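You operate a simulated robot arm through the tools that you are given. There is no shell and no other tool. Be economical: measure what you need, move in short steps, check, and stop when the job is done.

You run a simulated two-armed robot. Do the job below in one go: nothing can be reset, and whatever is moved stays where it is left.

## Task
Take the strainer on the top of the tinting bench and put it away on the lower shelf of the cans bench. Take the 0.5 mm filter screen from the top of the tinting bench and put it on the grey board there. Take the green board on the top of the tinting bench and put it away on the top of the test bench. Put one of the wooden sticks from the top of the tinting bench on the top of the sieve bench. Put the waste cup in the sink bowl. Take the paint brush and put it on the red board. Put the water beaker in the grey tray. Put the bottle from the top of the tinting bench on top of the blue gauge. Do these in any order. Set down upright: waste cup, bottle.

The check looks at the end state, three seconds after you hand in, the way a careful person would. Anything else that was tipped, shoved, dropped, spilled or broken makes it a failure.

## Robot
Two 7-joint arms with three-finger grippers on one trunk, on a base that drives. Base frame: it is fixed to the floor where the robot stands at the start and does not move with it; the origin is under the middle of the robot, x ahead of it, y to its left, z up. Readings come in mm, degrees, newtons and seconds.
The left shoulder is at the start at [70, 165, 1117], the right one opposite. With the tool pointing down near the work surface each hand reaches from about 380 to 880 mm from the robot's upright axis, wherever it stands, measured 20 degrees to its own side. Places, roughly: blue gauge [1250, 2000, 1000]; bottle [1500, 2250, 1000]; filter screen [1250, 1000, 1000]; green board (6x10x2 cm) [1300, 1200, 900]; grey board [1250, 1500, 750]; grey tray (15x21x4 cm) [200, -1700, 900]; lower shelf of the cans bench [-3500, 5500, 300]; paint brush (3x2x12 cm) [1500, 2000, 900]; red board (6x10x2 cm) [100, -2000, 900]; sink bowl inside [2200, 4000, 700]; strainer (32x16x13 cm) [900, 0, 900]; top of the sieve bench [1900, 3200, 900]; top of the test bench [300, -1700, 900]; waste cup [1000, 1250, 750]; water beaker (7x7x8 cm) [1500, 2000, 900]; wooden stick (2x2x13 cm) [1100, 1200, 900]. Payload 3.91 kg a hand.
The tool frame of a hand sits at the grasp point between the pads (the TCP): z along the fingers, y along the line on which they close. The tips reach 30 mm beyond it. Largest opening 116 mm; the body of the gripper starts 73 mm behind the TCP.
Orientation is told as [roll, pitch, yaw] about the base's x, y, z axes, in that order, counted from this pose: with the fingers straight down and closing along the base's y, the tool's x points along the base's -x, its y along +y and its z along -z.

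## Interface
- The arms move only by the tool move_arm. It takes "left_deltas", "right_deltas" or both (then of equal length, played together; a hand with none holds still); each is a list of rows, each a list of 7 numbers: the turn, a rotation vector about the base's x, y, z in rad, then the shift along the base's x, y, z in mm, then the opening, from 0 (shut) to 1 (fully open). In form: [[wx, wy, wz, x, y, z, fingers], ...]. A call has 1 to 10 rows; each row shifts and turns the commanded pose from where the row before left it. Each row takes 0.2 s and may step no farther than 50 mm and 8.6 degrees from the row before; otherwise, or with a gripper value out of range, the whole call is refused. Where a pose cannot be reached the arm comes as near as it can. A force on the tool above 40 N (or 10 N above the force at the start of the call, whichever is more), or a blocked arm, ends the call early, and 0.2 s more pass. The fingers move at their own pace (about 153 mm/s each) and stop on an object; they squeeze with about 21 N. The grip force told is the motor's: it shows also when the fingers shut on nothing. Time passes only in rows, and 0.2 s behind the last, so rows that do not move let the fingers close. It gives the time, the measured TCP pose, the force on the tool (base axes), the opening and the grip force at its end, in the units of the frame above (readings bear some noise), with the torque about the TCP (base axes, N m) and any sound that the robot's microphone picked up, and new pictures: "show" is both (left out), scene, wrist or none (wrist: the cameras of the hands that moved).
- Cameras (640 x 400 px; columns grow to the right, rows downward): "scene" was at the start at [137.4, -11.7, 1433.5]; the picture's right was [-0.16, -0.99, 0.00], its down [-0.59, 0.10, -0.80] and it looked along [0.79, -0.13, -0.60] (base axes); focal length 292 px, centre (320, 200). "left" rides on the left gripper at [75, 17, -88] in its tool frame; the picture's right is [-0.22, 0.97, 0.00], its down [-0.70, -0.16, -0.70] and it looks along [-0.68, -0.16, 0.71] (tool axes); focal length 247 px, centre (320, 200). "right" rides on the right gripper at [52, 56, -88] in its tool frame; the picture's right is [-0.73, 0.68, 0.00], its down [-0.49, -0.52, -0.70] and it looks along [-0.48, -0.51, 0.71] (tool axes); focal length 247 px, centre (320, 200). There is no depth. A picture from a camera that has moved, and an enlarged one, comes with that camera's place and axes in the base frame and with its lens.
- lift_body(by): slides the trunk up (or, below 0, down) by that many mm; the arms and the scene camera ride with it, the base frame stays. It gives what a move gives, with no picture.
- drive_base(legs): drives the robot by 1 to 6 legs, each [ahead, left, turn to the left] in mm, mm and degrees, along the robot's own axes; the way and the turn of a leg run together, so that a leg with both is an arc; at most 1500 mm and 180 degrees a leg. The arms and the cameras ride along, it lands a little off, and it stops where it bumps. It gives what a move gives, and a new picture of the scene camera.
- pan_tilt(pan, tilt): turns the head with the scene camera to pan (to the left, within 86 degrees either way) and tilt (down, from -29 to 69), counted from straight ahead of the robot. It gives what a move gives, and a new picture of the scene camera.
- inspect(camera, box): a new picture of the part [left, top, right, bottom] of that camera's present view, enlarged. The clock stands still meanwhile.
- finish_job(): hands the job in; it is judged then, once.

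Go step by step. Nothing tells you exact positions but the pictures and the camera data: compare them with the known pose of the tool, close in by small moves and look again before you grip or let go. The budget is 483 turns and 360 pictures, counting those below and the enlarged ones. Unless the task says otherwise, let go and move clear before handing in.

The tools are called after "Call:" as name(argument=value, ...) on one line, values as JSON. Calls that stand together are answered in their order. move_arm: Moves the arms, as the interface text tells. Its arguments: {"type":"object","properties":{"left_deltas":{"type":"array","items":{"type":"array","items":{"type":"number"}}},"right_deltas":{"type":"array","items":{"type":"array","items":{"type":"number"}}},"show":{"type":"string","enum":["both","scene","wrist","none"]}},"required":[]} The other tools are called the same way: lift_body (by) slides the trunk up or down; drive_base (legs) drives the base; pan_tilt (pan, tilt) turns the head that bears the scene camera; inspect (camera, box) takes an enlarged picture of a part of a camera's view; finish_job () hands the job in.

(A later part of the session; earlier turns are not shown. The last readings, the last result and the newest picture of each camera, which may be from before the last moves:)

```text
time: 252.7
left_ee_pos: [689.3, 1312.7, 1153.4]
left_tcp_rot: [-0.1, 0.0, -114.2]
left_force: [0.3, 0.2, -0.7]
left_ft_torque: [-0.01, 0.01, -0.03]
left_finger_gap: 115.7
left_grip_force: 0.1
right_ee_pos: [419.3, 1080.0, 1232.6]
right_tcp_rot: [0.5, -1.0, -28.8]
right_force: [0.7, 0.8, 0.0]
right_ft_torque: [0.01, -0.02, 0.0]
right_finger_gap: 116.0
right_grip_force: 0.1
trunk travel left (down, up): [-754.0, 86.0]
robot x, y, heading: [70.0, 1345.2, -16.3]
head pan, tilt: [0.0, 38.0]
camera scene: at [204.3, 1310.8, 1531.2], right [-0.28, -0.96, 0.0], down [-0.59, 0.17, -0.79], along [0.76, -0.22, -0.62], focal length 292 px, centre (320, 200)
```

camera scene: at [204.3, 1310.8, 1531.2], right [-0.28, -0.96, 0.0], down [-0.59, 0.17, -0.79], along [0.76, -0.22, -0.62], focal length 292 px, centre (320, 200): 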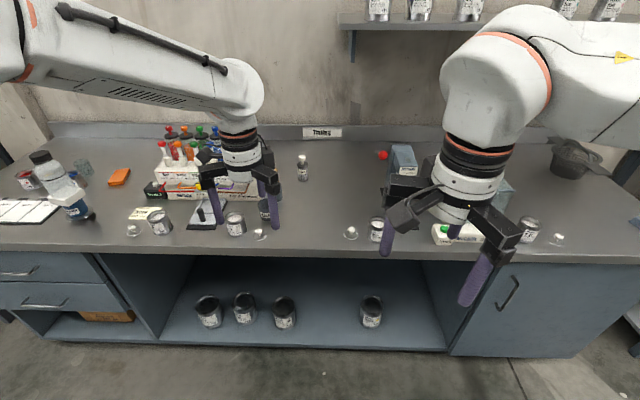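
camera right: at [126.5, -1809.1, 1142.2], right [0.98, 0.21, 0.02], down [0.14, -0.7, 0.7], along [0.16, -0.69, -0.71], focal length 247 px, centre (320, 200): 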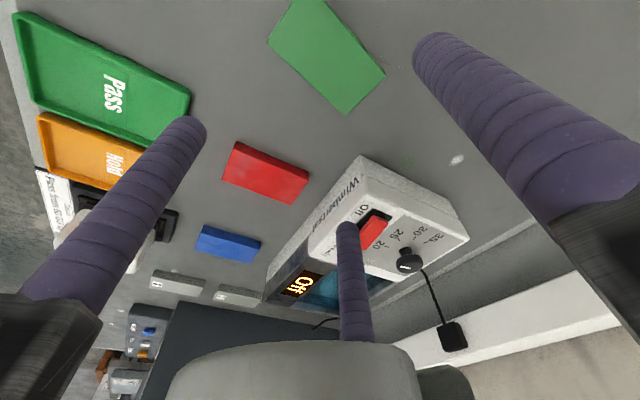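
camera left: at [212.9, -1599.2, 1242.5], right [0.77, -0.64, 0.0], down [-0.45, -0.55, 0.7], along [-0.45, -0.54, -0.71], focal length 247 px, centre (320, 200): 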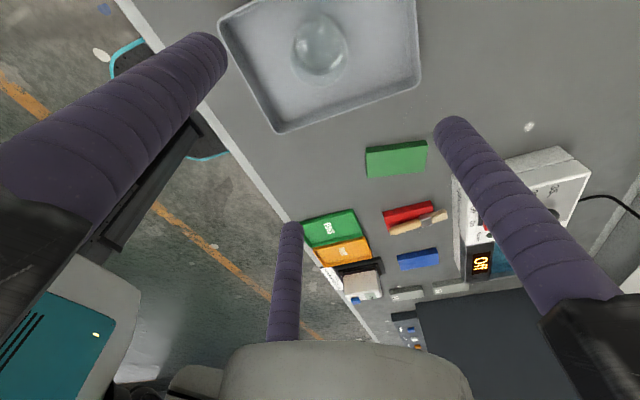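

I straighten up and zoom on the screens' labels.

Call:
drive_base(legs=[[230, 0, -1.9]])

Call:
inspect(camera="scene", box=[300, 150, 380, 240])

Call:
inspect(camera="scene", box=[380, 150, 560, 300])

```text
time: 254.5
left_ee_pos: [905.4, 1224.7, 1154.1]
left_tcp_rot: [-0.1, 0.0, -115.9]
left_force: [-1.4, 0.5, 0.0]
left_ft_torque: [-0.02, -0.05, -0.05]
left_finger_gap: 116.0
left_grip_force: 0.0
right_ee_pos: [628.5, 1002.5, 1233.2]
right_tcp_rot: [0.5, -1.1, -30.4]
right_force: [-0.7, 0.1, -0.3]
right_ft_torque: [0.02, -0.01, -0.03]
right_finger_gap: 116.1
right_grip_force: 0.1
trunk travel left (down, up): [-754.0, 86.0]
robot x, y, heading: [289.1, 1280.1, -18.0]
head pan, tilt: [0.0, 38.0]
camera scene: at [420.0, 1239.4, 1531.4], right [-0.31, -0.95, 0.0], down [-0.58, 0.19, -0.79], along [0.75, -0.24, -0.62], focal length 292 px, centre (320, 200)
```

scene: 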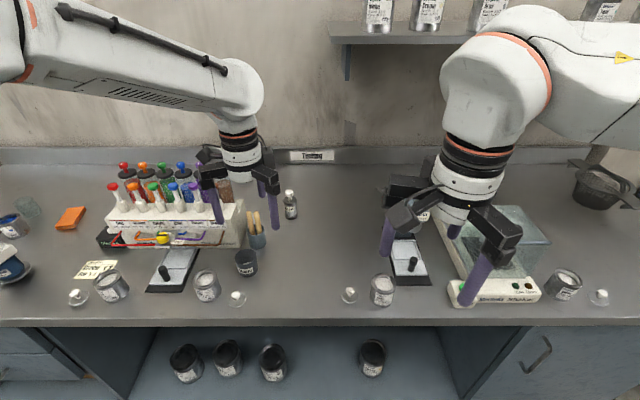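

```text
4.44 times, centred on (340, 195) of scene
camera zoom: at [420.0, 1239.4, 1531.4], right [-0.31, -0.95, 0.0], down [-0.58, 0.19, -0.79], along [0.75, -0.24, -0.62], focal length 1299 px, centre (231, 222)
```

zoom: 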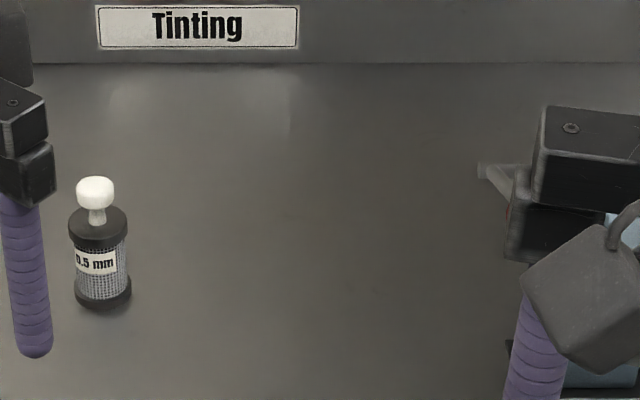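

```text
2.67 times, centred on (470, 225) of scene
camera zoom: at [420.0, 1239.4, 1531.4], right [-0.31, -0.95, 0.0], down [-0.58, 0.19, -0.79], along [0.75, -0.24, -0.62], focal length 779 px, centre (-80, 133)
```

zoom: 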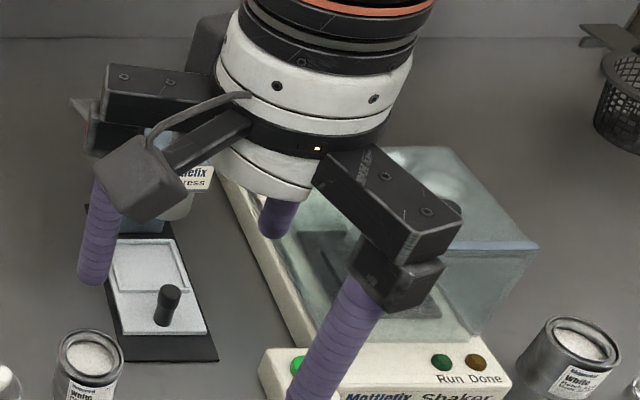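

The screen by the sticks is the 0.5 mm one, at about (1190, 1098). The grey board seems to be the small grey slab I glimpsed behind the dispenser near (1370, 1406). I raise the left hand, drive in and look from above.

Call:
move_arm(left_deltas=[[0, 0, 0, 0, 0, 40, 1], [0, 0, 0, 0, 0, 40, 1]], show="none")

Call:
drive_base(legs=[[0, 100, 0], [185, 0, 0]])

Call:
inspect(camera="left", box=[0, 0, 640, 400])

```text
time: 255.1
left_ee_pos: [904.5, 1224.6, 1235.4]
left_tcp_rot: [-0.1, 0.1, -115.8]
left_force: [0.3, 0.4, 0.5]
left_ft_torque: [0.01, 0.0, -0.01]
left_finger_gap: 116.0
left_grip_force: 0.2
right_ee_pos: [627.5, 1001.8, 1234.1]
right_tcp_rot: [0.6, -1.0, -30.5]
right_force: [0.6, -0.3, 0.9]
right_ft_torque: [0.02, 0.04, 0.0]
right_finger_gap: 115.7
right_grip_force: 0.0
trunk travel left (down, up): [-754.0, 86.0]
robot x, y, heading: [289.2, 1280.8, -18.2]
head pan, tilt: [0.0, 38.0]
```

```text
time: 257.4
left_ee_pos: [1111.6, 1261.4, 1235.7]
left_tcp_rot: [0.0, 0.0, -115.9]
left_force: [-0.6, 0.7, -0.5]
left_ft_torque: [0.0, -0.06, 0.01]
left_finger_gap: 115.9
left_grip_force: 0.0
right_ee_pos: [833.1, 1038.1, 1234.4]
right_tcp_rot: [0.6, -1.3, -30.4]
right_force: [-0.6, -0.3, 0.4]
right_ft_torque: [0.02, -0.05, 0.0]
right_finger_gap: 116.1
right_grip_force: 0.1
trunk travel left (down, up): [-754.0, 86.0]
robot x, y, heading: [498.5, 1315.6, -17.9]
head pan, tilt: [0.0, 38.0]
camera scene: at [626.1, 1275.0, 1531.5], right [-0.31, -0.95, 0.0], down [-0.58, 0.19, -0.79], along [0.75, -0.24, -0.61], focal length 292 px, centre (320, 200)
```

scene: 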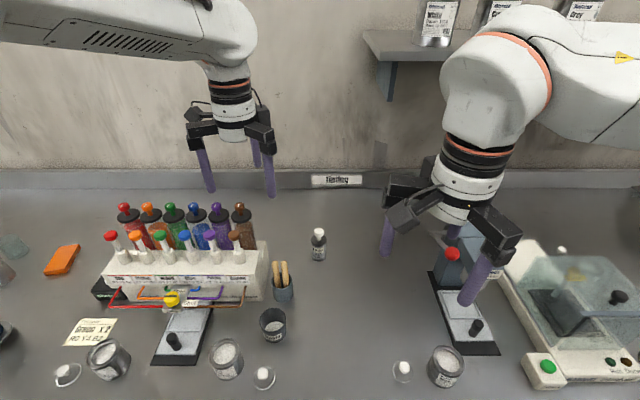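

```text
1.00 times, centred on (320, 200) of left (not enlarged: the box is as wide or as high as the picture)
camera zoom: at [1159.0, 1319.8, 1323.1], right [0.78, -0.63, 0.0], down [-0.45, -0.56, 0.7], along [-0.44, -0.54, -0.71], focal length 247 px, centre (320, 200)
```

zoom: 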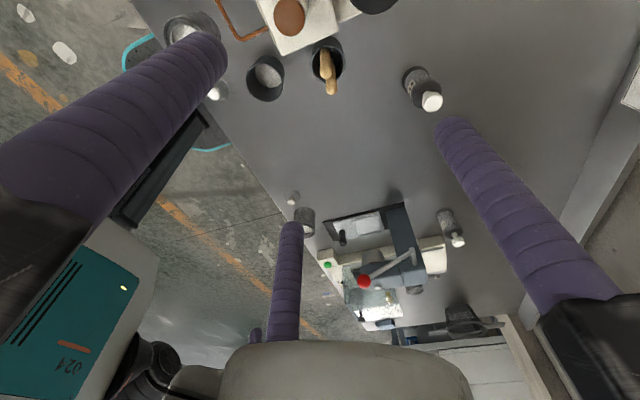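

Screen at about (1194, 1095). I move above it.

Call:
move_arm(left_deltas=[[0, 0, 0, 13.7, -27.7, -20, 1], [0, 0, 0, 13.7, -27.7, -20, 1], [0, 0, 0, 13.7, -27.7, -25, 1], [0, 0, 0, 13.7, -27.7, -30, 1], [0, 0, 0, 13.7, -27.7, -35, 1], [0, 0, 0, 13.7, -27.7, -35, 1], [0, 0, 0, 0, 0, -20, 1], [0, 0, 0, 0, 0, 0, 1]], show="both")

Call:
inspect(camera="scene", box=[250, 170, 390, 300])

```text
time: 259.1
left_ee_pos: [1196.5, 1095.1, 1049.1]
left_tcp_rot: [-0.1, 0.0, -115.8]
left_force: [0.0, -0.3, 1.1]
left_ft_torque: [-0.01, -0.02, 0.0]
left_finger_gap: 116.1
left_grip_force: 0.1
right_ee_pos: [835.5, 1038.2, 1233.2]
right_tcp_rot: [0.5, -1.1, -30.3]
right_force: [0.0, 0.0, 0.0]
right_ft_torque: [0.02, 0.0, -0.01]
right_finger_gap: 116.0
right_grip_force: 0.1
trunk travel left (down, up): [-754.0, 86.0]
robot x, y, heading: [492.9, 1318.8, -18.3]
head pan, tilt: [0.0, 38.0]
camera scene: at [628.4, 1274.8, 1531.2], right [-0.31, -0.95, 0.0], down [-0.59, 0.19, -0.79], along [0.75, -0.24, -0.62], focal length 292 px, centre (320, 200)
camera left: at [1245.2, 1153.7, 1137.2], right [0.78, -0.63, 0.0], down [-0.45, -0.56, 0.7], along [-0.44, -0.54, -0.71], focal length 247 px, centre (320, 200)
```

scene: 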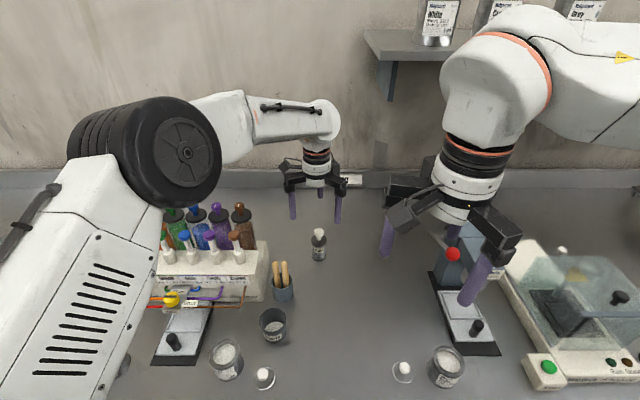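
left: 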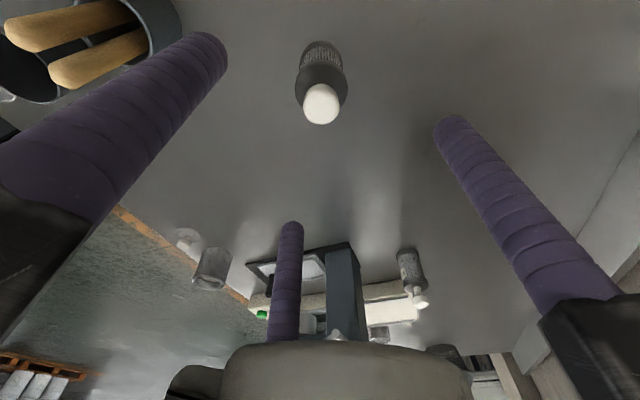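

```text
3.08 times, centred on (320, 235) of scene
camera zoom: at [628.4, 1274.8, 1531.2], right [-0.31, -0.95, 0.0], down [-0.59, 0.19, -0.79], along [0.75, -0.24, -0.62], focal length 899 px, centre (320, 92)
```

zoom: 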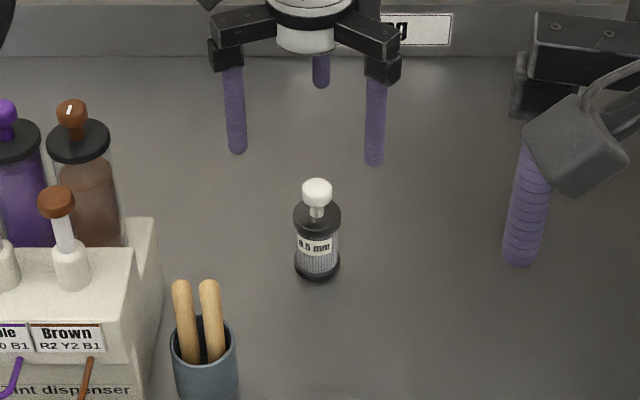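

Aligned. I lower around the screen's body and close.

Call:
move_arm(left_deltas=[[0, 0, 0, -2, -4, -35, 1], [0, 0, 0, 0, 0, -40, 1], [0, 0, 0, 0, 0, -35, 1], [0, 0, 0, 0, 0, -30, 1], [0, 0, 0, 0, 0, -10, 1], [0, 0, 0, 0, 0, 0, 1]], show="wrist")

Call:
move_arm(left_deltas=[[0, 0, 0, 0, 0, 0, 0.6], [0, 0, 0, 0, 0, 0, 0.4], [0, 0, 0, 0, 0, 0, 0.2], [0, 0, 0, 0, 0, 0, 0], [0, 0, 0, 0, 0, 0, 0]], show="wrist")

```text
time: 260.6
left_ee_pos: [1192.3, 1090.3, 897.3]
left_tcp_rot: [-0.2, 0.0, -115.9]
left_force: [0.3, -0.3, -0.1]
left_ft_torque: [-0.01, 0.01, 0.0]
left_finger_gap: 115.9
left_grip_force: 0.1
right_ee_pos: [835.6, 1037.5, 1233.6]
right_tcp_rot: [0.5, -1.1, -30.3]
right_force: [-0.1, 0.3, -0.1]
right_ft_torque: [-0.01, 0.02, 0.03]
right_finger_gap: 116.2
right_grip_force: 0.1
trunk travel left (down, up): [-754.0, 86.0]
robot x, y, heading: [498.2, 1312.0, -18.0]
head pan, tilt: [0.0, 38.0]
camera left: at [1240.8, 1149.3, 986.0], right [0.78, -0.63, 0.0], down [-0.45, -0.56, 0.7], along [-0.44, -0.54, -0.71], focal length 247 px, centre (320, 200)
```

left: 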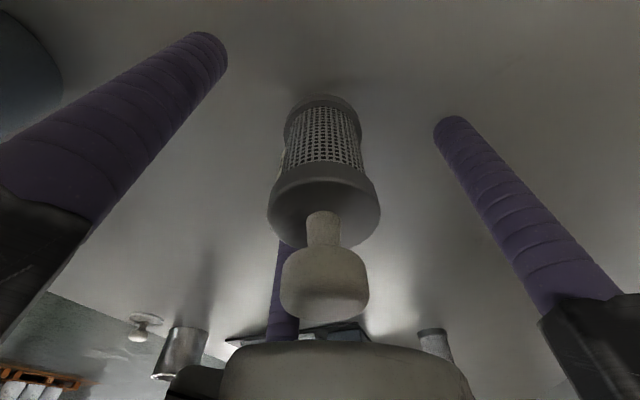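

```text
time: 261.8
left_ee_pos: [1192.8, 1091.0, 898.2]
left_tcp_rot: [-0.1, 0.0, -115.9]
left_force: [0.2, 0.7, 1.1]
left_ft_torque: [-0.01, -0.07, 0.04]
left_finger_gap: 44.3
left_grip_force: 21.0
right_ee_pos: [835.6, 1038.4, 1233.2]
right_tcp_rot: [0.5, -1.1, -30.4]
right_force: [-0.6, -0.2, 0.1]
right_ft_torque: [0.01, -0.04, -0.01]
right_finger_gap: 115.8
right_grip_force: 0.0
trunk travel left (down, up): [-754.0, 86.0]
robot x, y, heading: [500.7, 1318.8, -18.0]
head pan, tilt: [0.0, 38.0]
camera left: at [1241.0, 1149.4, 986.1], right [0.78, -0.63, 0.0], down [-0.45, -0.56, 0.7], along [-0.44, -0.54, -0.71], focal length 247 px, centre (320, 200)
```

left: 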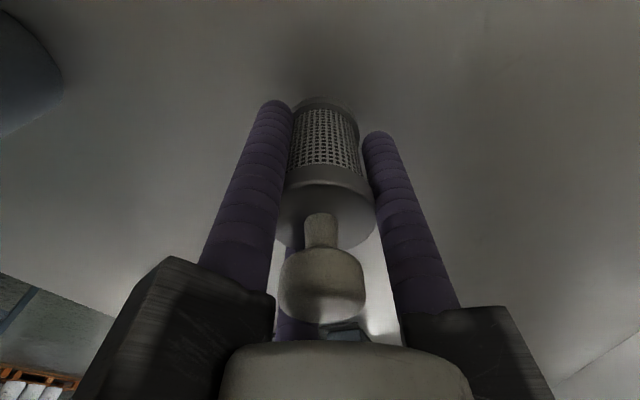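

Gripped. I lift it, then carry it behind the pumps toward the grey slab.

Call:
move_arm(left_deltas=[[0, 0, 0, 0, 0, 15, 0], [0, 0, 0, 0, 0, 35, 0], [0, 0, 0, 0, 0, 45, 0], [0, 0, 0, 0, 0, 45, 0], [0, 0, 0, 0, 0, 45, 0], [0, 0, 0, 0, 0, 45, 0], [0, 0, 0, 5, 20, 30, 0]], show="wrist")

Call:
move_arm(left_deltas=[[0, 0, 0, 20, 30, 0, 0], [0, 0, 0, 22, 38, 0, 0], [0, 0, 0, 22, 38, 0, 0], [0, 0, 0, 22, 38, 0, 0], [0, 0, 0, 0, 0, 0, 0]], show="both")

```text
time: 263.4
left_ee_pos: [1198.4, 1108.8, 1159.9]
left_tcp_rot: [-0.1, -0.1, -115.9]
left_force: [0.4, 0.4, -3.2]
left_ft_torque: [-0.05, 0.0, 0.0]
left_finger_gap: 44.2
left_grip_force: 20.8
right_ee_pos: [836.7, 1038.9, 1234.4]
right_tcp_rot: [0.6, -1.1, -30.2]
right_force: [-0.6, 0.8, 0.1]
right_ft_torque: [-0.04, -0.01, 0.0]
right_finger_gap: 116.1
right_grip_force: 0.0
trunk travel left (down, up): [-754.0, 86.0]
robot x, y, heading: [500.2, 1314.3, -18.1]
head pan, tilt: [0.0, 38.0]
camera left: at [1246.5, 1166.5, 1247.7], right [0.78, -0.63, 0.0], down [-0.45, -0.56, 0.7], along [-0.44, -0.55, -0.71], focal length 247 px, centre (320, 200)
```

left: 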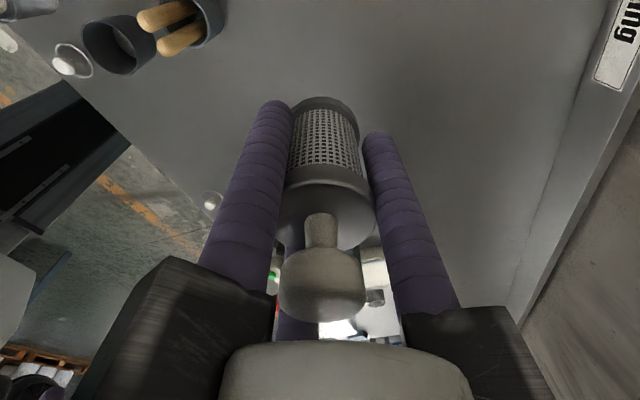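

```text
time: 264.6
left_ee_pos: [1284.2, 1251.1, 1157.5]
left_tcp_rot: [-0.2, 0.0, -115.9]
left_force: [-0.9, -0.1, -2.0]
left_ft_torque: [0.06, -0.02, -0.02]
left_finger_gap: 44.4
left_grip_force: 21.5
right_ee_pos: [836.4, 1037.3, 1233.2]
right_tcp_rot: [0.6, -1.1, -30.3]
right_force: [0.0, -1.0, -0.3]
right_ft_torque: [0.0, -0.01, 0.01]
right_finger_gap: 116.1
right_grip_force: 0.2
trunk travel left (down, up): [-754.0, 86.0]
robot x, y, heading: [497.6, 1313.8, -18.0]
head pan, tilt: [0.0, 38.0]
camera scene: at [628.4, 1274.0, 1531.2], right [-0.31, -0.95, 0.0], down [-0.59, 0.19, -0.79], along [0.75, -0.24, -0.62], focal length 292 px, centre (320, 200)
camera left: at [1333.0, 1309.9, 1246.0], right [0.78, -0.63, 0.0], down [-0.45, -0.56, 0.7], along [-0.44, -0.54, -0.71], focal length 247 px, centre (320, 200)
```

scene: 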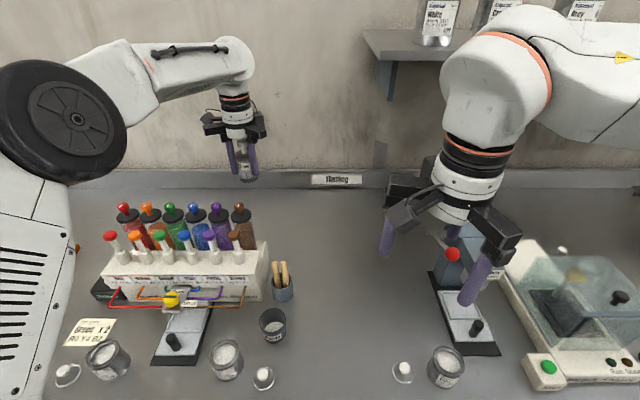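
left: 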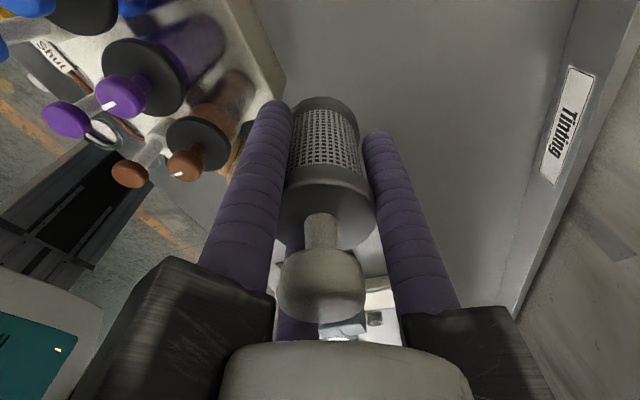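

I drive left a little so the slab comes within reach, then look from the wrist.

Call:
drive_base(legs=[[0, 150, 0]])

Call:
inspect(camera="left", box=[0, 0, 640, 400])

```text
time: 265.9
left_ee_pos: [1329.8, 1387.4, 1157.4]
left_tcp_rot: [-0.2, 0.1, -115.8]
left_force: [-0.3, -0.9, -2.6]
left_ft_torque: [0.01, -0.02, 0.01]
left_finger_gap: 44.2
left_grip_force: 21.1
right_ee_pos: [881.5, 1174.1, 1233.2]
right_tcp_rot: [0.6, -1.0, -30.5]
right_force: [-0.7, 0.3, -0.3]
right_ft_torque: [0.05, -0.03, 0.02]
right_finger_gap: 115.8
right_grip_force: 0.1
trunk travel left (down, up): [-754.0, 86.0]
robot x, y, heading: [539.3, 1450.5, -18.1]
head pan, tilt: [0.0, 38.0]
camera scene: at [673.5, 1411.2, 1531.1], right [-0.31, -0.95, 0.0], down [-0.59, 0.19, -0.79], along [0.75, -0.24, -0.62], focal length 292 px, centre (320, 200)
```

scene: 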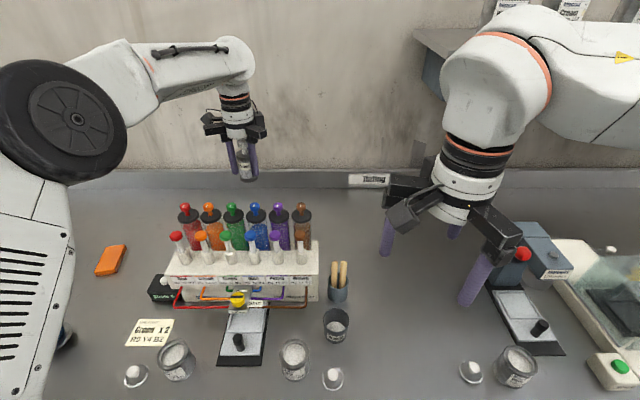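

```text
1.00 times, centred on (320, 200) of left (not enlarged: the box is as wide or as high as the picture)
camera zoom: at [1377.8, 1446.0, 1246.1], right [0.78, -0.63, 0.0], down [-0.45, -0.56, 0.7], along [-0.44, -0.54, -0.72], focal length 247 px, centre (320, 200)
```

zoom: 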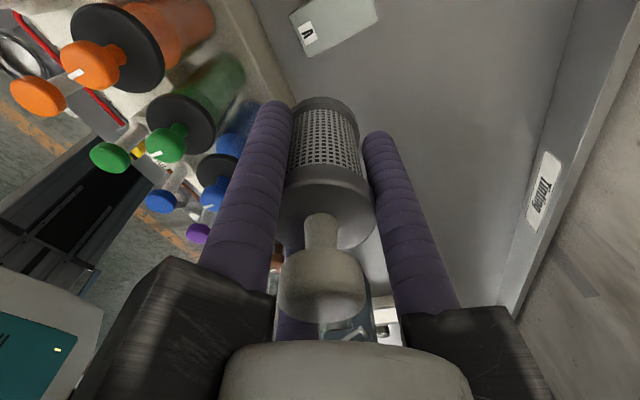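

There it is: a grey board tagged "A" at about (1361, 1402). I move the screen over its centre and lower partway.

Call:
move_arm(left_deltas=[[0, 0, 0, 6, 4, -35, 0], [0, 0, 0, 12, 5, -40, 0], [0, 0, 0, 13, 5.6, -40, 0], [0, 0, 0, 0, 0, -40, 0], [0, 0, 0, 0, 0, -30, 0], [0, 0, 0, 0, 0, 0, 0]], show="both")

Call:
inspect(camera="left", box=[200, 0, 440, 150])

```text
time: 267.3
left_ee_pos: [1361.1, 1403.4, 972.2]
left_tcp_rot: [0.0, 0.1, -115.8]
left_force: [0.2, -0.4, -2.3]
left_ft_torque: [-0.01, -0.02, 0.0]
left_finger_gap: 44.4
left_grip_force: 21.2
right_ee_pos: [882.4, 1176.2, 1233.9]
right_tcp_rot: [0.5, -1.1, -30.4]
right_force: [0.3, 0.6, -0.6]
right_ft_torque: [-0.02, 0.02, 0.01]
right_finger_gap: 116.0
right_grip_force: 0.1
trunk travel left (down, up): [-754.0, 86.0]
robot x, y, heading: [541.1, 1455.4, -18.2]
head pan, tilt: [0.0, 38.0]
camera scene: at [673.9, 1413.7, 1531.2], right [-0.31, -0.95, 0.0], down [-0.59, 0.19, -0.79], along [0.75, -0.24, -0.62], focal length 292 px, centre (320, 200)
camera left: at [1408.6, 1461.7, 1059.6], right [0.78, -0.63, 0.0], down [-0.45, -0.56, 0.7], along [-0.44, -0.54, -0.71], focal length 247 px, centre (320, 200)
```

scene: 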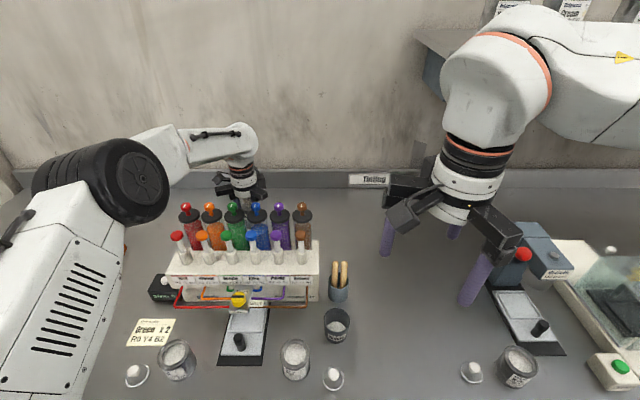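
left: 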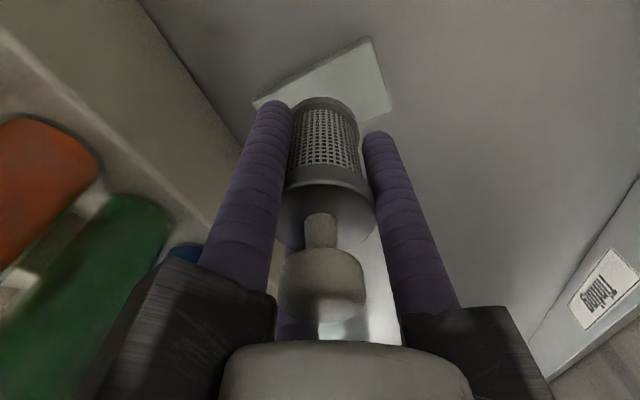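

```text
2.67 times, centred on (320, 75) of left
camera zoom: at [1408.6, 1461.7, 1059.6], right [0.78, -0.63, 0.0], down [-0.45, -0.56, 0.7], along [-0.44, -0.54, -0.71], focal length 659 px, centre (320, 533)
```

zoom: 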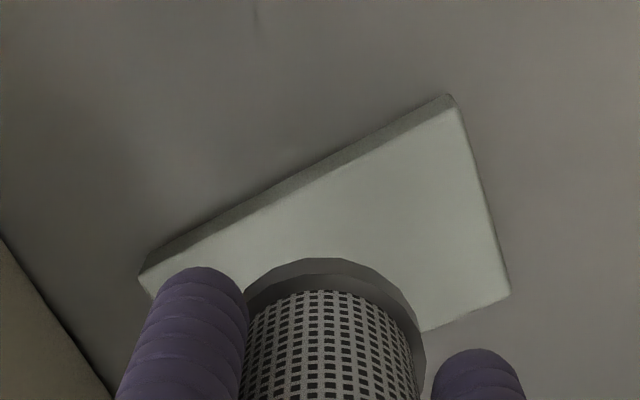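

The board's centre is about (1357, 1393), so I shift 10 mm and lower gently to contact.

Call:
move_arm(left_deltas=[[0, 0, 0, -4, -10, -15, 0], [0, 0, 0, 0, 0, -20, 0], [0, 0, 0, 0, 0, -10, 0], [0, 0, 0, 0, 0, 0, 0]], show="none")

Call:
inspect(camera="left", box=[200, 0, 440, 150])

Call:
move_arm(left_deltas=[[0, 0, 0, 0, 0, -3, 0], [0, 0, 0, 0, 0, -3, 0], [0, 0, 0, 0, 0, 0, 0]], show="none")

```text
time: 268.3
left_ee_pos: [1356.7, 1394.0, 927.4]
left_tcp_rot: [-0.1, -0.1, -116.0]
left_force: [0.0, -0.4, -1.6]
left_ft_torque: [0.03, 0.0, -0.01]
left_finger_gap: 44.3
left_grip_force: 21.3
right_ee_pos: [880.1, 1176.4, 1233.7]
right_tcp_rot: [0.6, -1.1, -30.5]
right_force: [0.1, 0.3, 0.2]
right_ft_torque: [-0.01, -0.02, -0.01]
right_finger_gap: 115.9
right_grip_force: 0.0
trunk travel left (down, up): [-754.0, 86.0]
robot x, y, heading: [543.2, 1453.5, -18.0]
head pan, tilt: [0.0, 38.0]
```

```text
2.67 times, centred on (320, 75) of left
camera zoom: at [1405.2, 1450.9, 1015.6], right [0.78, -0.63, 0.0], down [-0.45, -0.56, 0.7], along [-0.44, -0.54, -0.71], focal length 659 px, centre (320, 533)
```

zoom: 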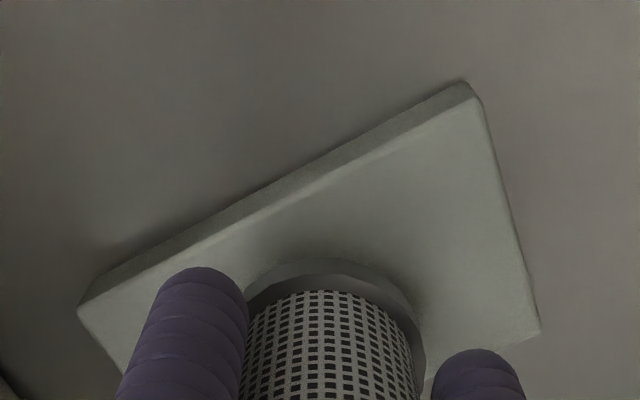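

```text
time: 269.1
left_ee_pos: [1357.1, 1394.6, 921.6]
left_tcp_rot: [-0.1, 0.0, -115.9]
left_force: [0.1, 1.0, -3.1]
left_ft_torque: [0.03, -0.02, 0.03]
left_finger_gap: 44.3
left_grip_force: 21.8
right_ee_pos: [881.9, 1176.6, 1234.3]
right_tcp_rot: [0.6, -1.1, -30.5]
right_force: [0.3, -0.7, 0.2]
right_ft_torque: [0.0, -0.02, -0.02]
right_finger_gap: 115.9
right_grip_force: 0.0
trunk travel left (down, up): [-754.0, 86.0]
robot x, y, heading: [545.3, 1452.4, -18.3]
head pan, tilt: [0.0, 38.0]
```

Centred. A little further down.

Call:
move_arm(left_deltas=[[0, 0, 0, 0, 0, -3, 0], [0, 0, 0, 0, 0, -2, 0], [0, 0, 0, 0, 0, 0, 0]], show="none")

Call:
move_arm(left_deltas=[[0, 0, 0, 0, 0, -2, 0], [0, 0, 0, 0, 0, 0, 0]], show="none")

Call:
move_arm(left_deltas=[[0, 0, 0, 0, 0, -2, 0], [0, 0, 0, 0, 0, 0, 0]], show="none")

```text
time: 269.9
left_ee_pos: [1356.4, 1393.3, 917.0]
left_tcp_rot: [-0.1, 0.0, -115.9]
left_force: [-0.3, -1.4, -1.2]
left_ft_torque: [0.02, -0.02, 0.02]
left_finger_gap: 44.5
left_grip_force: 21.0
right_ee_pos: [881.6, 1175.5, 1234.1]
right_tcp_rot: [0.5, -0.9, -30.6]
right_force: [-0.3, 0.1, 0.4]
right_ft_torque: [0.01, 0.02, -0.01]
right_finger_gap: 116.1
right_grip_force: 0.0
trunk travel left (down, up): [-754.0, 86.0]
robot x, y, heading: [542.7, 1452.3, -18.0]
head pan, tilt: [0.0, 38.0]
```

```text
time: 270.5
left_ee_pos: [1356.4, 1393.4, 916.1]
left_tcp_rot: [0.1, 0.0, -115.8]
left_force: [1.8, -0.2, 4.5]
left_ft_torque: [-0.01, -0.06, 0.0]
left_finger_gap: 44.2
left_grip_force: 20.8
right_ee_pos: [880.8, 1176.3, 1234.7]
right_tcp_rot: [0.6, -1.2, -30.5]
right_force: [-0.4, -0.1, 0.9]
right_ft_torque: [-0.01, -0.04, 0.02]
right_finger_gap: 115.9
right_grip_force: 0.1
trunk travel left (down, up): [-754.0, 86.0]
robot x, y, heading: [543.5, 1451.1, -17.9]
head pan, tilt: [0.0, 38.0]
```

```text
time: 271.1
left_ee_pos: [1357.8, 1392.6, 915.9]
left_tcp_rot: [0.2, 0.1, -115.9]
left_force: [3.3, 0.9, 14.9]
left_ft_torque: [0.1, -0.07, -0.03]
left_finger_gap: 44.5
left_grip_force: 21.0
right_ee_pos: [880.9, 1176.8, 1233.6]
right_tcp_rot: [0.6, -1.1, -30.5]
right_force: [0.6, -0.2, 1.4]
right_ft_torque: [0.01, -0.02, -0.01]
right_finger_gap: 116.0
right_grip_force: 0.0
trunk travel left (down, up): [-754.0, 86.0]
robot x, y, heading: [542.9, 1449.2, -17.9]
head pan, tilt: [0.0, 38.0]
```

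On the board. I ease off, open moderately and rise straight up.

Call:
move_arm(left_deltas=[[0, 0, 0, 0, 0, 1.5, 0], [0, 0, 0, 0, 0, 0, 0.45], [0, 0, 0, 0, 0, 0, 0.6], [0, 0, 0, 0, 0, 0, 0.7], [0, 0, 0, 0, 0, 20, 0.7], [0, 0, 0, 0, 0, 40, 0.7], [0, 0, 0, 0, 0, 45, 0.7], [0, 0, 0, 0, 0, 45, 0.7], [0, 0, 0, 0, 0, 45, 0.7], [0, 0, 0, 0, 0, 40, 0.7]], show="wrist")

```text
time: 273.3
left_ee_pos: [1358.3, 1392.9, 1149.8]
left_tcp_rot: [-0.1, 0.1, -116.1]
left_force: [-0.4, -0.7, 0.8]
left_ft_torque: [-0.02, -0.01, -0.01]
left_finger_gap: 81.3
left_grip_force: 0.1
right_ee_pos: [881.1, 1175.6, 1234.0]
right_tcp_rot: [0.6, -1.2, -30.6]
right_force: [-0.1, 0.5, 0.1]
right_ft_torque: [-0.02, -0.03, 0.03]
right_finger_gap: 115.9
right_grip_force: 0.1
trunk travel left (down, up): [-754.0, 86.0]
robot x, y, heading: [544.4, 1453.5, -18.1]
head pan, tilt: [0.0, 38.0]
camera left: at [1406.5, 1451.7, 1238.9], right [0.78, -0.63, 0.0], down [-0.45, -0.56, 0.7], along [-0.44, -0.54, -0.71], focal length 247 px, centre (320, 200)
```

left: 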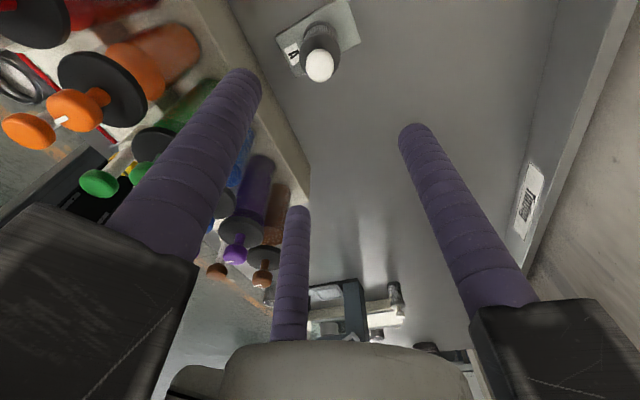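

The 0.5 mm screen stands on the grey board "A". Next a wooden stick with the left hand; I raise the trunk so that the hand clears the pumps, and move over the sticks.

Call:
lift_body(by=80)

Call:
move_arm(left_deltas=[[0, 0, 0, -30, -22, 0, 1], [0, 0, 0, -33, -22, 0, 1], [0, 0, 0, -33, -22, 0, 1], [0, 0, 0, -33, -22, 0, 1], [0, 0, 0, -33, -22, 0, 1], [0, 0, 0, -33, -22, 0, 1], [0, 0, 0, -33, -22, -10, 1], [0, 0, 0, -33, -22, -30, 1], [0, 0, 0, 0, 0, 0, 1]], right_deltas=[[0, 0, 0, -10, -20, 0, 1], [0, 0, 0, -10, -20, 0, 1], [0, 0, 0, -10, -20, 0, 1], [0, 0, 0, -10, -20, 0, 1], [0, 0, 0, -10, -20, 0, 1], [0, 0, 0, 0, 0, 0, 1], [0, 0, 0, 0, 0, 0, 1], [0, 0, 0, 0, 0, 0, 1], [0, 0, 0, 0, 0, 0, 1]], show="both")

```text
time: 274.5
left_ee_pos: [1357.7, 1394.2, 1229.2]
left_tcp_rot: [-0.1, 0.0, -115.9]
left_force: [0.5, 0.4, -0.1]
left_ft_torque: [0.0, 0.04, -0.02]
left_finger_gap: 81.0
left_grip_force: 0.1
right_ee_pos: [881.8, 1175.1, 1312.7]
right_tcp_rot: [0.6, -0.9, -30.6]
right_force: [0.4, -0.1, -0.4]
right_ft_torque: [-0.03, -0.02, -0.01]
right_finger_gap: 116.0
right_grip_force: 0.1
trunk travel left (down, up): [-834.0, 6.0]
robot x, y, heading: [544.0, 1451.8, -18.3]
head pan, tilt: [0.0, 38.0]
```

```text
time: 276.5
left_ee_pos: [1099.3, 1220.0, 1192.3]
left_tcp_rot: [-0.2, 0.0, -115.8]
left_force: [0.6, 0.5, 0.1]
left_ft_torque: [0.0, 0.01, 0.0]
left_finger_gap: 116.2
left_grip_force: 0.1
right_ee_pos: [832.0, 1076.7, 1312.6]
right_tcp_rot: [0.6, -1.0, -30.5]
right_force: [0.0, 0.0, 0.6]
right_ft_torque: [-0.03, -0.01, -0.04]
right_finger_gap: 116.2
right_grip_force: 0.1
trunk travel left (down, up): [-834.0, 6.0]
robot x, y, heading: [541.9, 1454.7, -18.0]
head pan, tilt: [0.0, 38.0]
camera scene: at [674.7, 1414.2, 1611.1], right [-0.31, -0.95, 0.0], down [-0.59, 0.19, -0.79], along [0.75, -0.24, -0.62], focal length 292 px, centre (320, 200)
camera right: at [813.5, 1152.6, 1399.5], right [0.98, 0.22, 0.02], down [0.14, -0.7, 0.7], along [0.17, -0.68, -0.71], focal length 247 px, centre (320, 200)
camera left: at [1147.2, 1278.0, 1279.2], right [0.78, -0.63, 0.0], down [-0.45, -0.56, 0.7], along [-0.44, -0.54, -0.71], focal length 247 px, centre (320, 200)
```

scene: 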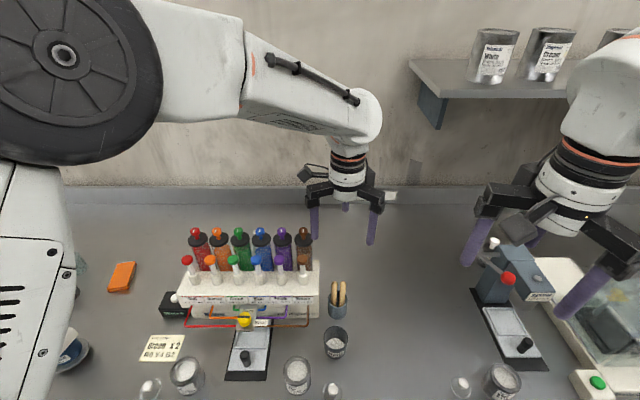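
right: 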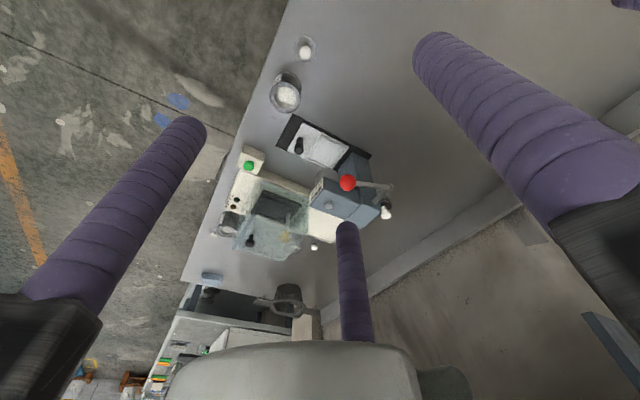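
left: 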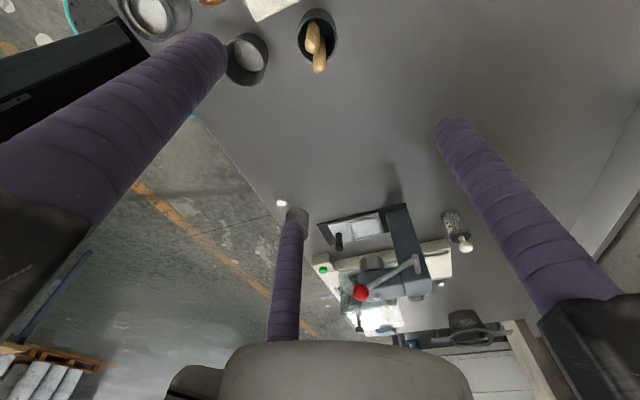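

Call:
inspect(camera="left", box=[200, 0, 400, 110])

Call:
inspect(camera="scene", box=[290, 200, 400, 370])

```text
3.20 times, centred on (300, 55) of left
camera zoom: at [1147.2, 1278.0, 1279.2], right [0.78, -0.63, 0.0], down [-0.45, -0.56, 0.7], along [-0.44, -0.54, -0.71], focal length 790 px, centre (384, 664)
```

zoom: 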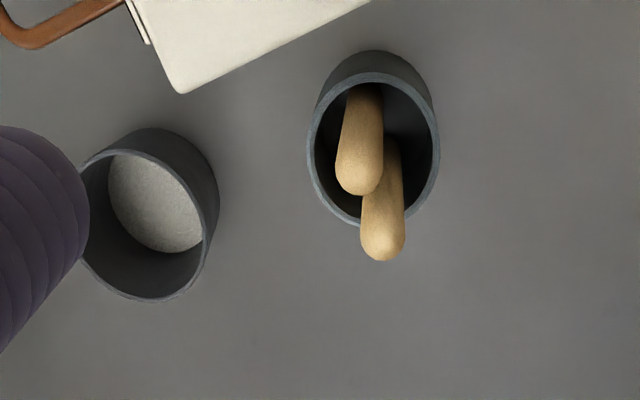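

```text
2.35 times, centred on (345, 285) of scene
camera zoom: at [674.7, 1414.2, 1611.1], right [-0.31, -0.95, 0.0], down [-0.59, 0.19, -0.79], along [0.75, -0.24, -0.62], focal length 688 px, centre (261, 0)
```

zoom: 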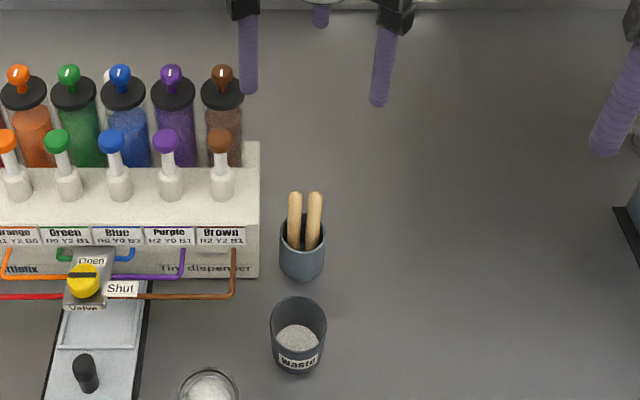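

Two sticks stand upright in the holder, 23 mm apart. I turn the hand 40° so that the other stick falls between two fingers, and come down over the right-hand one.

Call:
move_arm(left_deltas=[[0, 0, 0.14, -2, -2, -20, 1], [0, 0, 0.14, -2, -2, -25, 1], [0, 0, 0.14, -2, -2, -30, 1], [0, 0, 0.14, -2, -2, -30, 1], [0, 0, 0.14, 0, -2, -27, 1], [0, 0, 0, 0, 0, 0, 1]], show="wrist")

Call:
inspect(camera="left", box=[220, 0, 420, 150])

Call:
inspect(camera="scene", box=[290, 200, 400, 370])

```text
time: 277.9
left_ee_pos: [1092.0, 1208.9, 1058.6]
left_tcp_rot: [-0.3, -0.3, -75.5]
left_force: [1.5, 0.3, -0.3]
left_ft_torque: [0.02, -0.02, 0.0]
left_finger_gap: 116.1
left_grip_force: 0.1
right_ee_pos: [832.0, 1075.9, 1313.3]
right_tcp_rot: [0.7, -1.1, -30.4]
right_force: [-0.2, -0.2, 0.3]
right_ft_torque: [-0.02, 0.0, -0.01]
right_finger_gap: 115.9
right_grip_force: 0.1
trunk travel left (down, up): [-834.0, 6.0]
robot x, y, heading: [542.7, 1451.8, -17.9]
head pan, tilt: [0.0, 38.0]
camera left: at [1090.3, 1283.9, 1147.1], right [1.0, 0.03, 0.0], down [0.02, -0.71, 0.7], along [0.02, -0.7, -0.71], focal length 247 px, centre (320, 200)
```

left: 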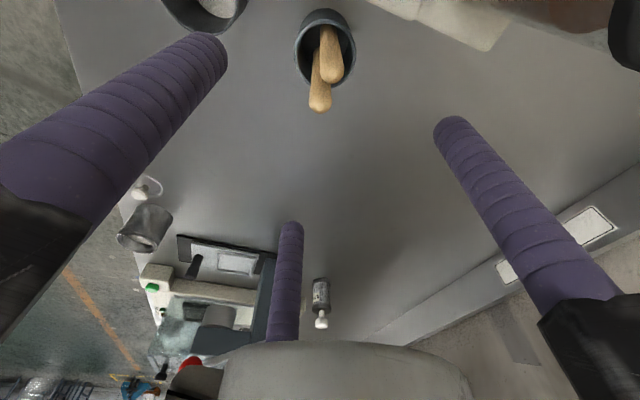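

```text
2.67 times, centred on (320, 75) of left
camera zoom: at [1090.3, 1283.9, 1147.1], right [1.0, 0.03, 0.0], down [0.02, -0.71, 0.7], along [0.02, -0.7, -0.71], focal length 659 px, centre (320, 533)
```

zoom: 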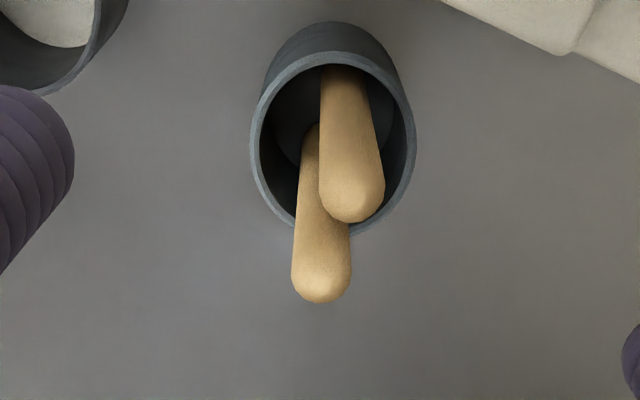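

```text
2.35 times, centred on (345, 285) of scene
camera zoom: at [673.4, 1413.8, 1611.3], right [-0.31, -0.95, 0.0], down [-0.59, 0.19, -0.79], along [0.75, -0.24, -0.62], focal length 688 px, centre (261, 0)
```

zoom: 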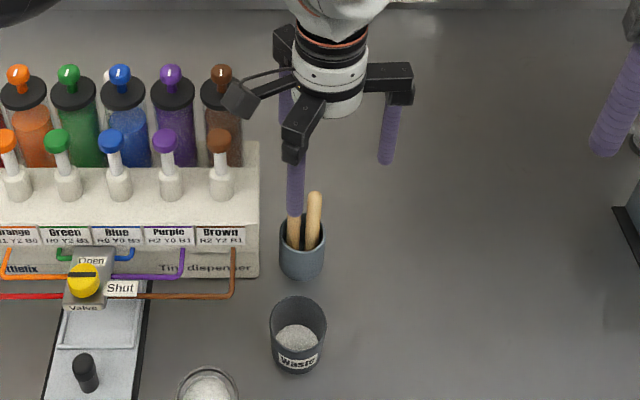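

The hand's camera would come too near the pumps this way. I turn the hand by a further 120°, which gives the same finger pattern with the camera on the free side.

Call:
move_arm(left_deltas=[[0, 0, 0.15, 0, 0, 20, 1], [0, 0, 0.15, 0, 0, 20, 1], [0, 0, 0.15, 0, 0, 0, 1], [0, 0, 0.15, 0, 0, 0, 1], [0, 0, 0.15, 0, 0, 0, 1], [0, 0, 0.15, 0, 0, 0, 1], [0, 0, 0.15, 0, 0, 0, 1], [0, 0, 0.15, 0, 0, 0, 1], [0, 0, 0.15, 0, 0, 0, 1], [0, 0, 0.15, 0, 0, 0, 1]], show="none")

Call:
move_arm(left_deltas=[[0, 0, 0.15, 0, 0, 0, 1], [0, 0, 0.15, 0, 0, 0, 1], [0, 0, 0.15, 0, 0, 0, 1], [0, 0, 0.144, 0, 0, 0, 1], [0, 0, 0, 0, 0, 0, 1]], show="both")

```text
time: 280.3
left_ee_pos: [1112.7, 1223.9, 1110.7]
left_tcp_rot: [-3.4, 3.3, 14.1]
left_force: [0.2, -0.1, 0.5]
left_ft_torque: [-0.01, 0.02, -0.01]
left_finger_gap: 116.0
left_grip_force: 0.1
right_ee_pos: [831.3, 1076.4, 1312.3]
right_tcp_rot: [0.5, -1.0, -30.4]
right_force: [0.0, 0.1, 1.0]
right_ft_torque: [0.03, 0.02, 0.01]
right_finger_gap: 115.9
right_grip_force: 0.0
trunk travel left (down, up): [-834.0, 6.0]
robot x, y, heading: [545.1, 1453.6, -18.1]
head pan, tilt: [0.0, 38.0]
stopped in row 10 (left hand): the arm was blocked; the commanded pose is now the measured one
```

```text
time: 281.7
left_ee_pos: [1133.1, 1239.5, 1126.0]
left_tcp_rot: [-4.3, 7.8, 51.9]
left_force: [-1.0, 0.7, -0.4]
left_ft_torque: [-0.01, -0.01, 0.0]
left_finger_gap: 116.1
left_grip_force: 0.0
right_ee_pos: [832.8, 1077.2, 1313.2]
right_tcp_rot: [0.5, -1.1, -30.5]
right_force: [-0.6, -0.2, 0.3]
right_ft_torque: [-0.03, 0.01, -0.01]
right_finger_gap: 115.9
right_grip_force: 0.1
trunk travel left (down, up): [-834.0, 6.0]
robot x, y, heading: [541.4, 1452.5, -18.0]
head pan, tilt: [0.0, 38.0]
stopped in row 5 (left hand): the arm was blocked; the commanded pose is now the measured one
camera scene: at [673.9, 1413.4, 1611.2], right [-0.31, -0.95, 0.0], down [-0.59, 0.19, -0.79], along [0.75, -0.24, -0.62], focal length 292 px, centre (320, 200)
camera left: at [1075.5, 1203.6, 1222.3], right [-0.63, 0.77, -0.1], down [0.57, 0.55, 0.61], along [0.52, 0.33, -0.79], focal length 247 px, centre (320, 200)
```

scene: 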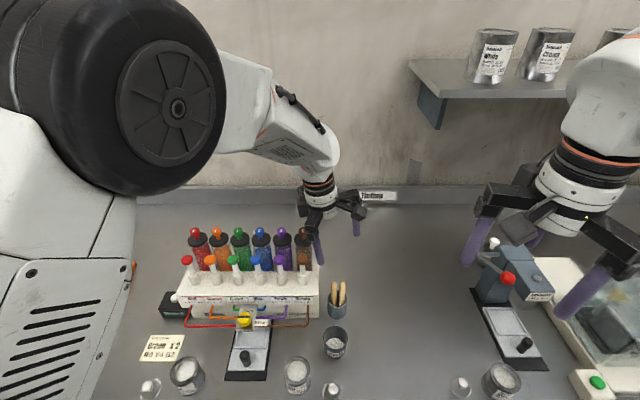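
left: 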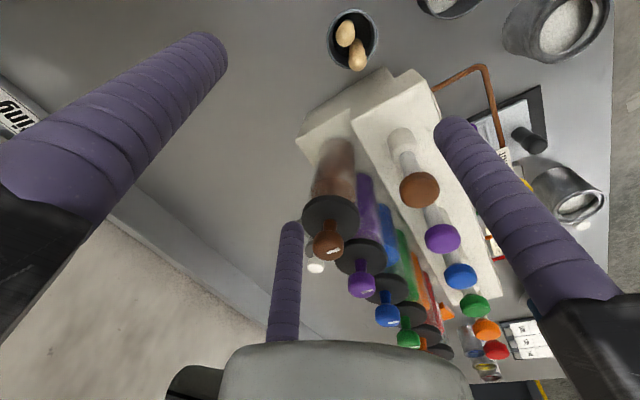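

The arm blocked in that pose (elbow folded near the body), so I back out: raise the left hand over the pumps, level it, and return it to its side. I'll use the right hand for the stick instead.

Call:
move_arm(left_deltas=[[0, 0, 0, 0, 0, 30, 1], [0, 0, 0, 0, 0, 35, 1], [0, 0, 0, 0, 0, 35, 1], [0, 0, 0, 0, 0, 30, 1]], show="scene")

Call:
inspect(camera="left", box=[0, 0, 640, 400])

```text
time: 282.7
left_ee_pos: [1128.7, 1240.1, 1256.5]
left_tcp_rot: [-4.3, 7.6, 51.6]
left_force: [-0.6, -0.1, 0.9]
left_ft_torque: [-0.02, 0.01, 0.0]
left_finger_gap: 116.1
left_grip_force: 0.0
right_ee_pos: [830.2, 1076.6, 1313.1]
right_tcp_rot: [0.6, -1.0, -30.5]
right_force: [-0.6, 0.5, -0.2]
right_ft_torque: [-0.03, -0.02, 0.03]
right_finger_gap: 116.0
right_grip_force: 0.0
trunk travel left (down, up): [-834.0, 6.0]
robot x, y, heading: [542.2, 1455.7, -17.8]
head pan, tilt: [0.0, 38.0]
camera scene: at [672.9, 1413.7, 1611.2], right [-0.31, -0.95, 0.0], down [-0.58, 0.19, -0.79], along [0.75, -0.24, -0.62], focal length 292 px, centre (320, 200)
```

scene: 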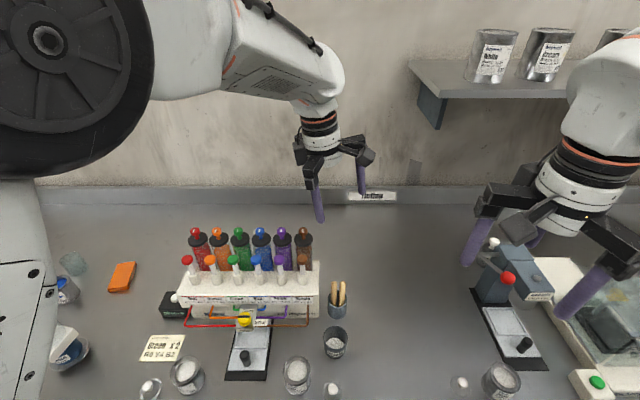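

```text
1.00 times, centred on (320, 200) of left (not enlarged: the box is as wide or as high as the picture)
camera zoom: at [1071.6, 1204.3, 1350.9], right [-0.63, 0.77, -0.1], down [0.57, 0.55, 0.61], along [0.53, 0.33, -0.78], focal length 247 px, centre (320, 200)
```

zoom: 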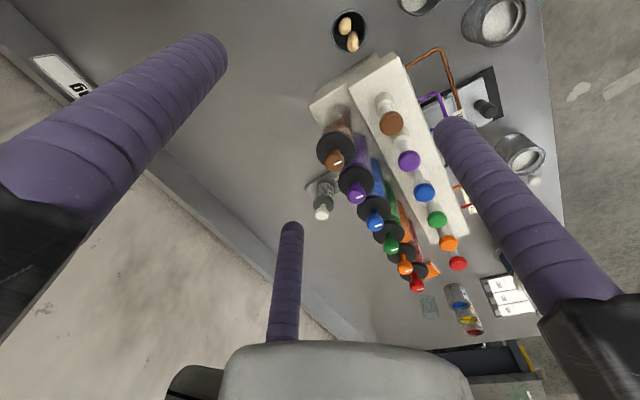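

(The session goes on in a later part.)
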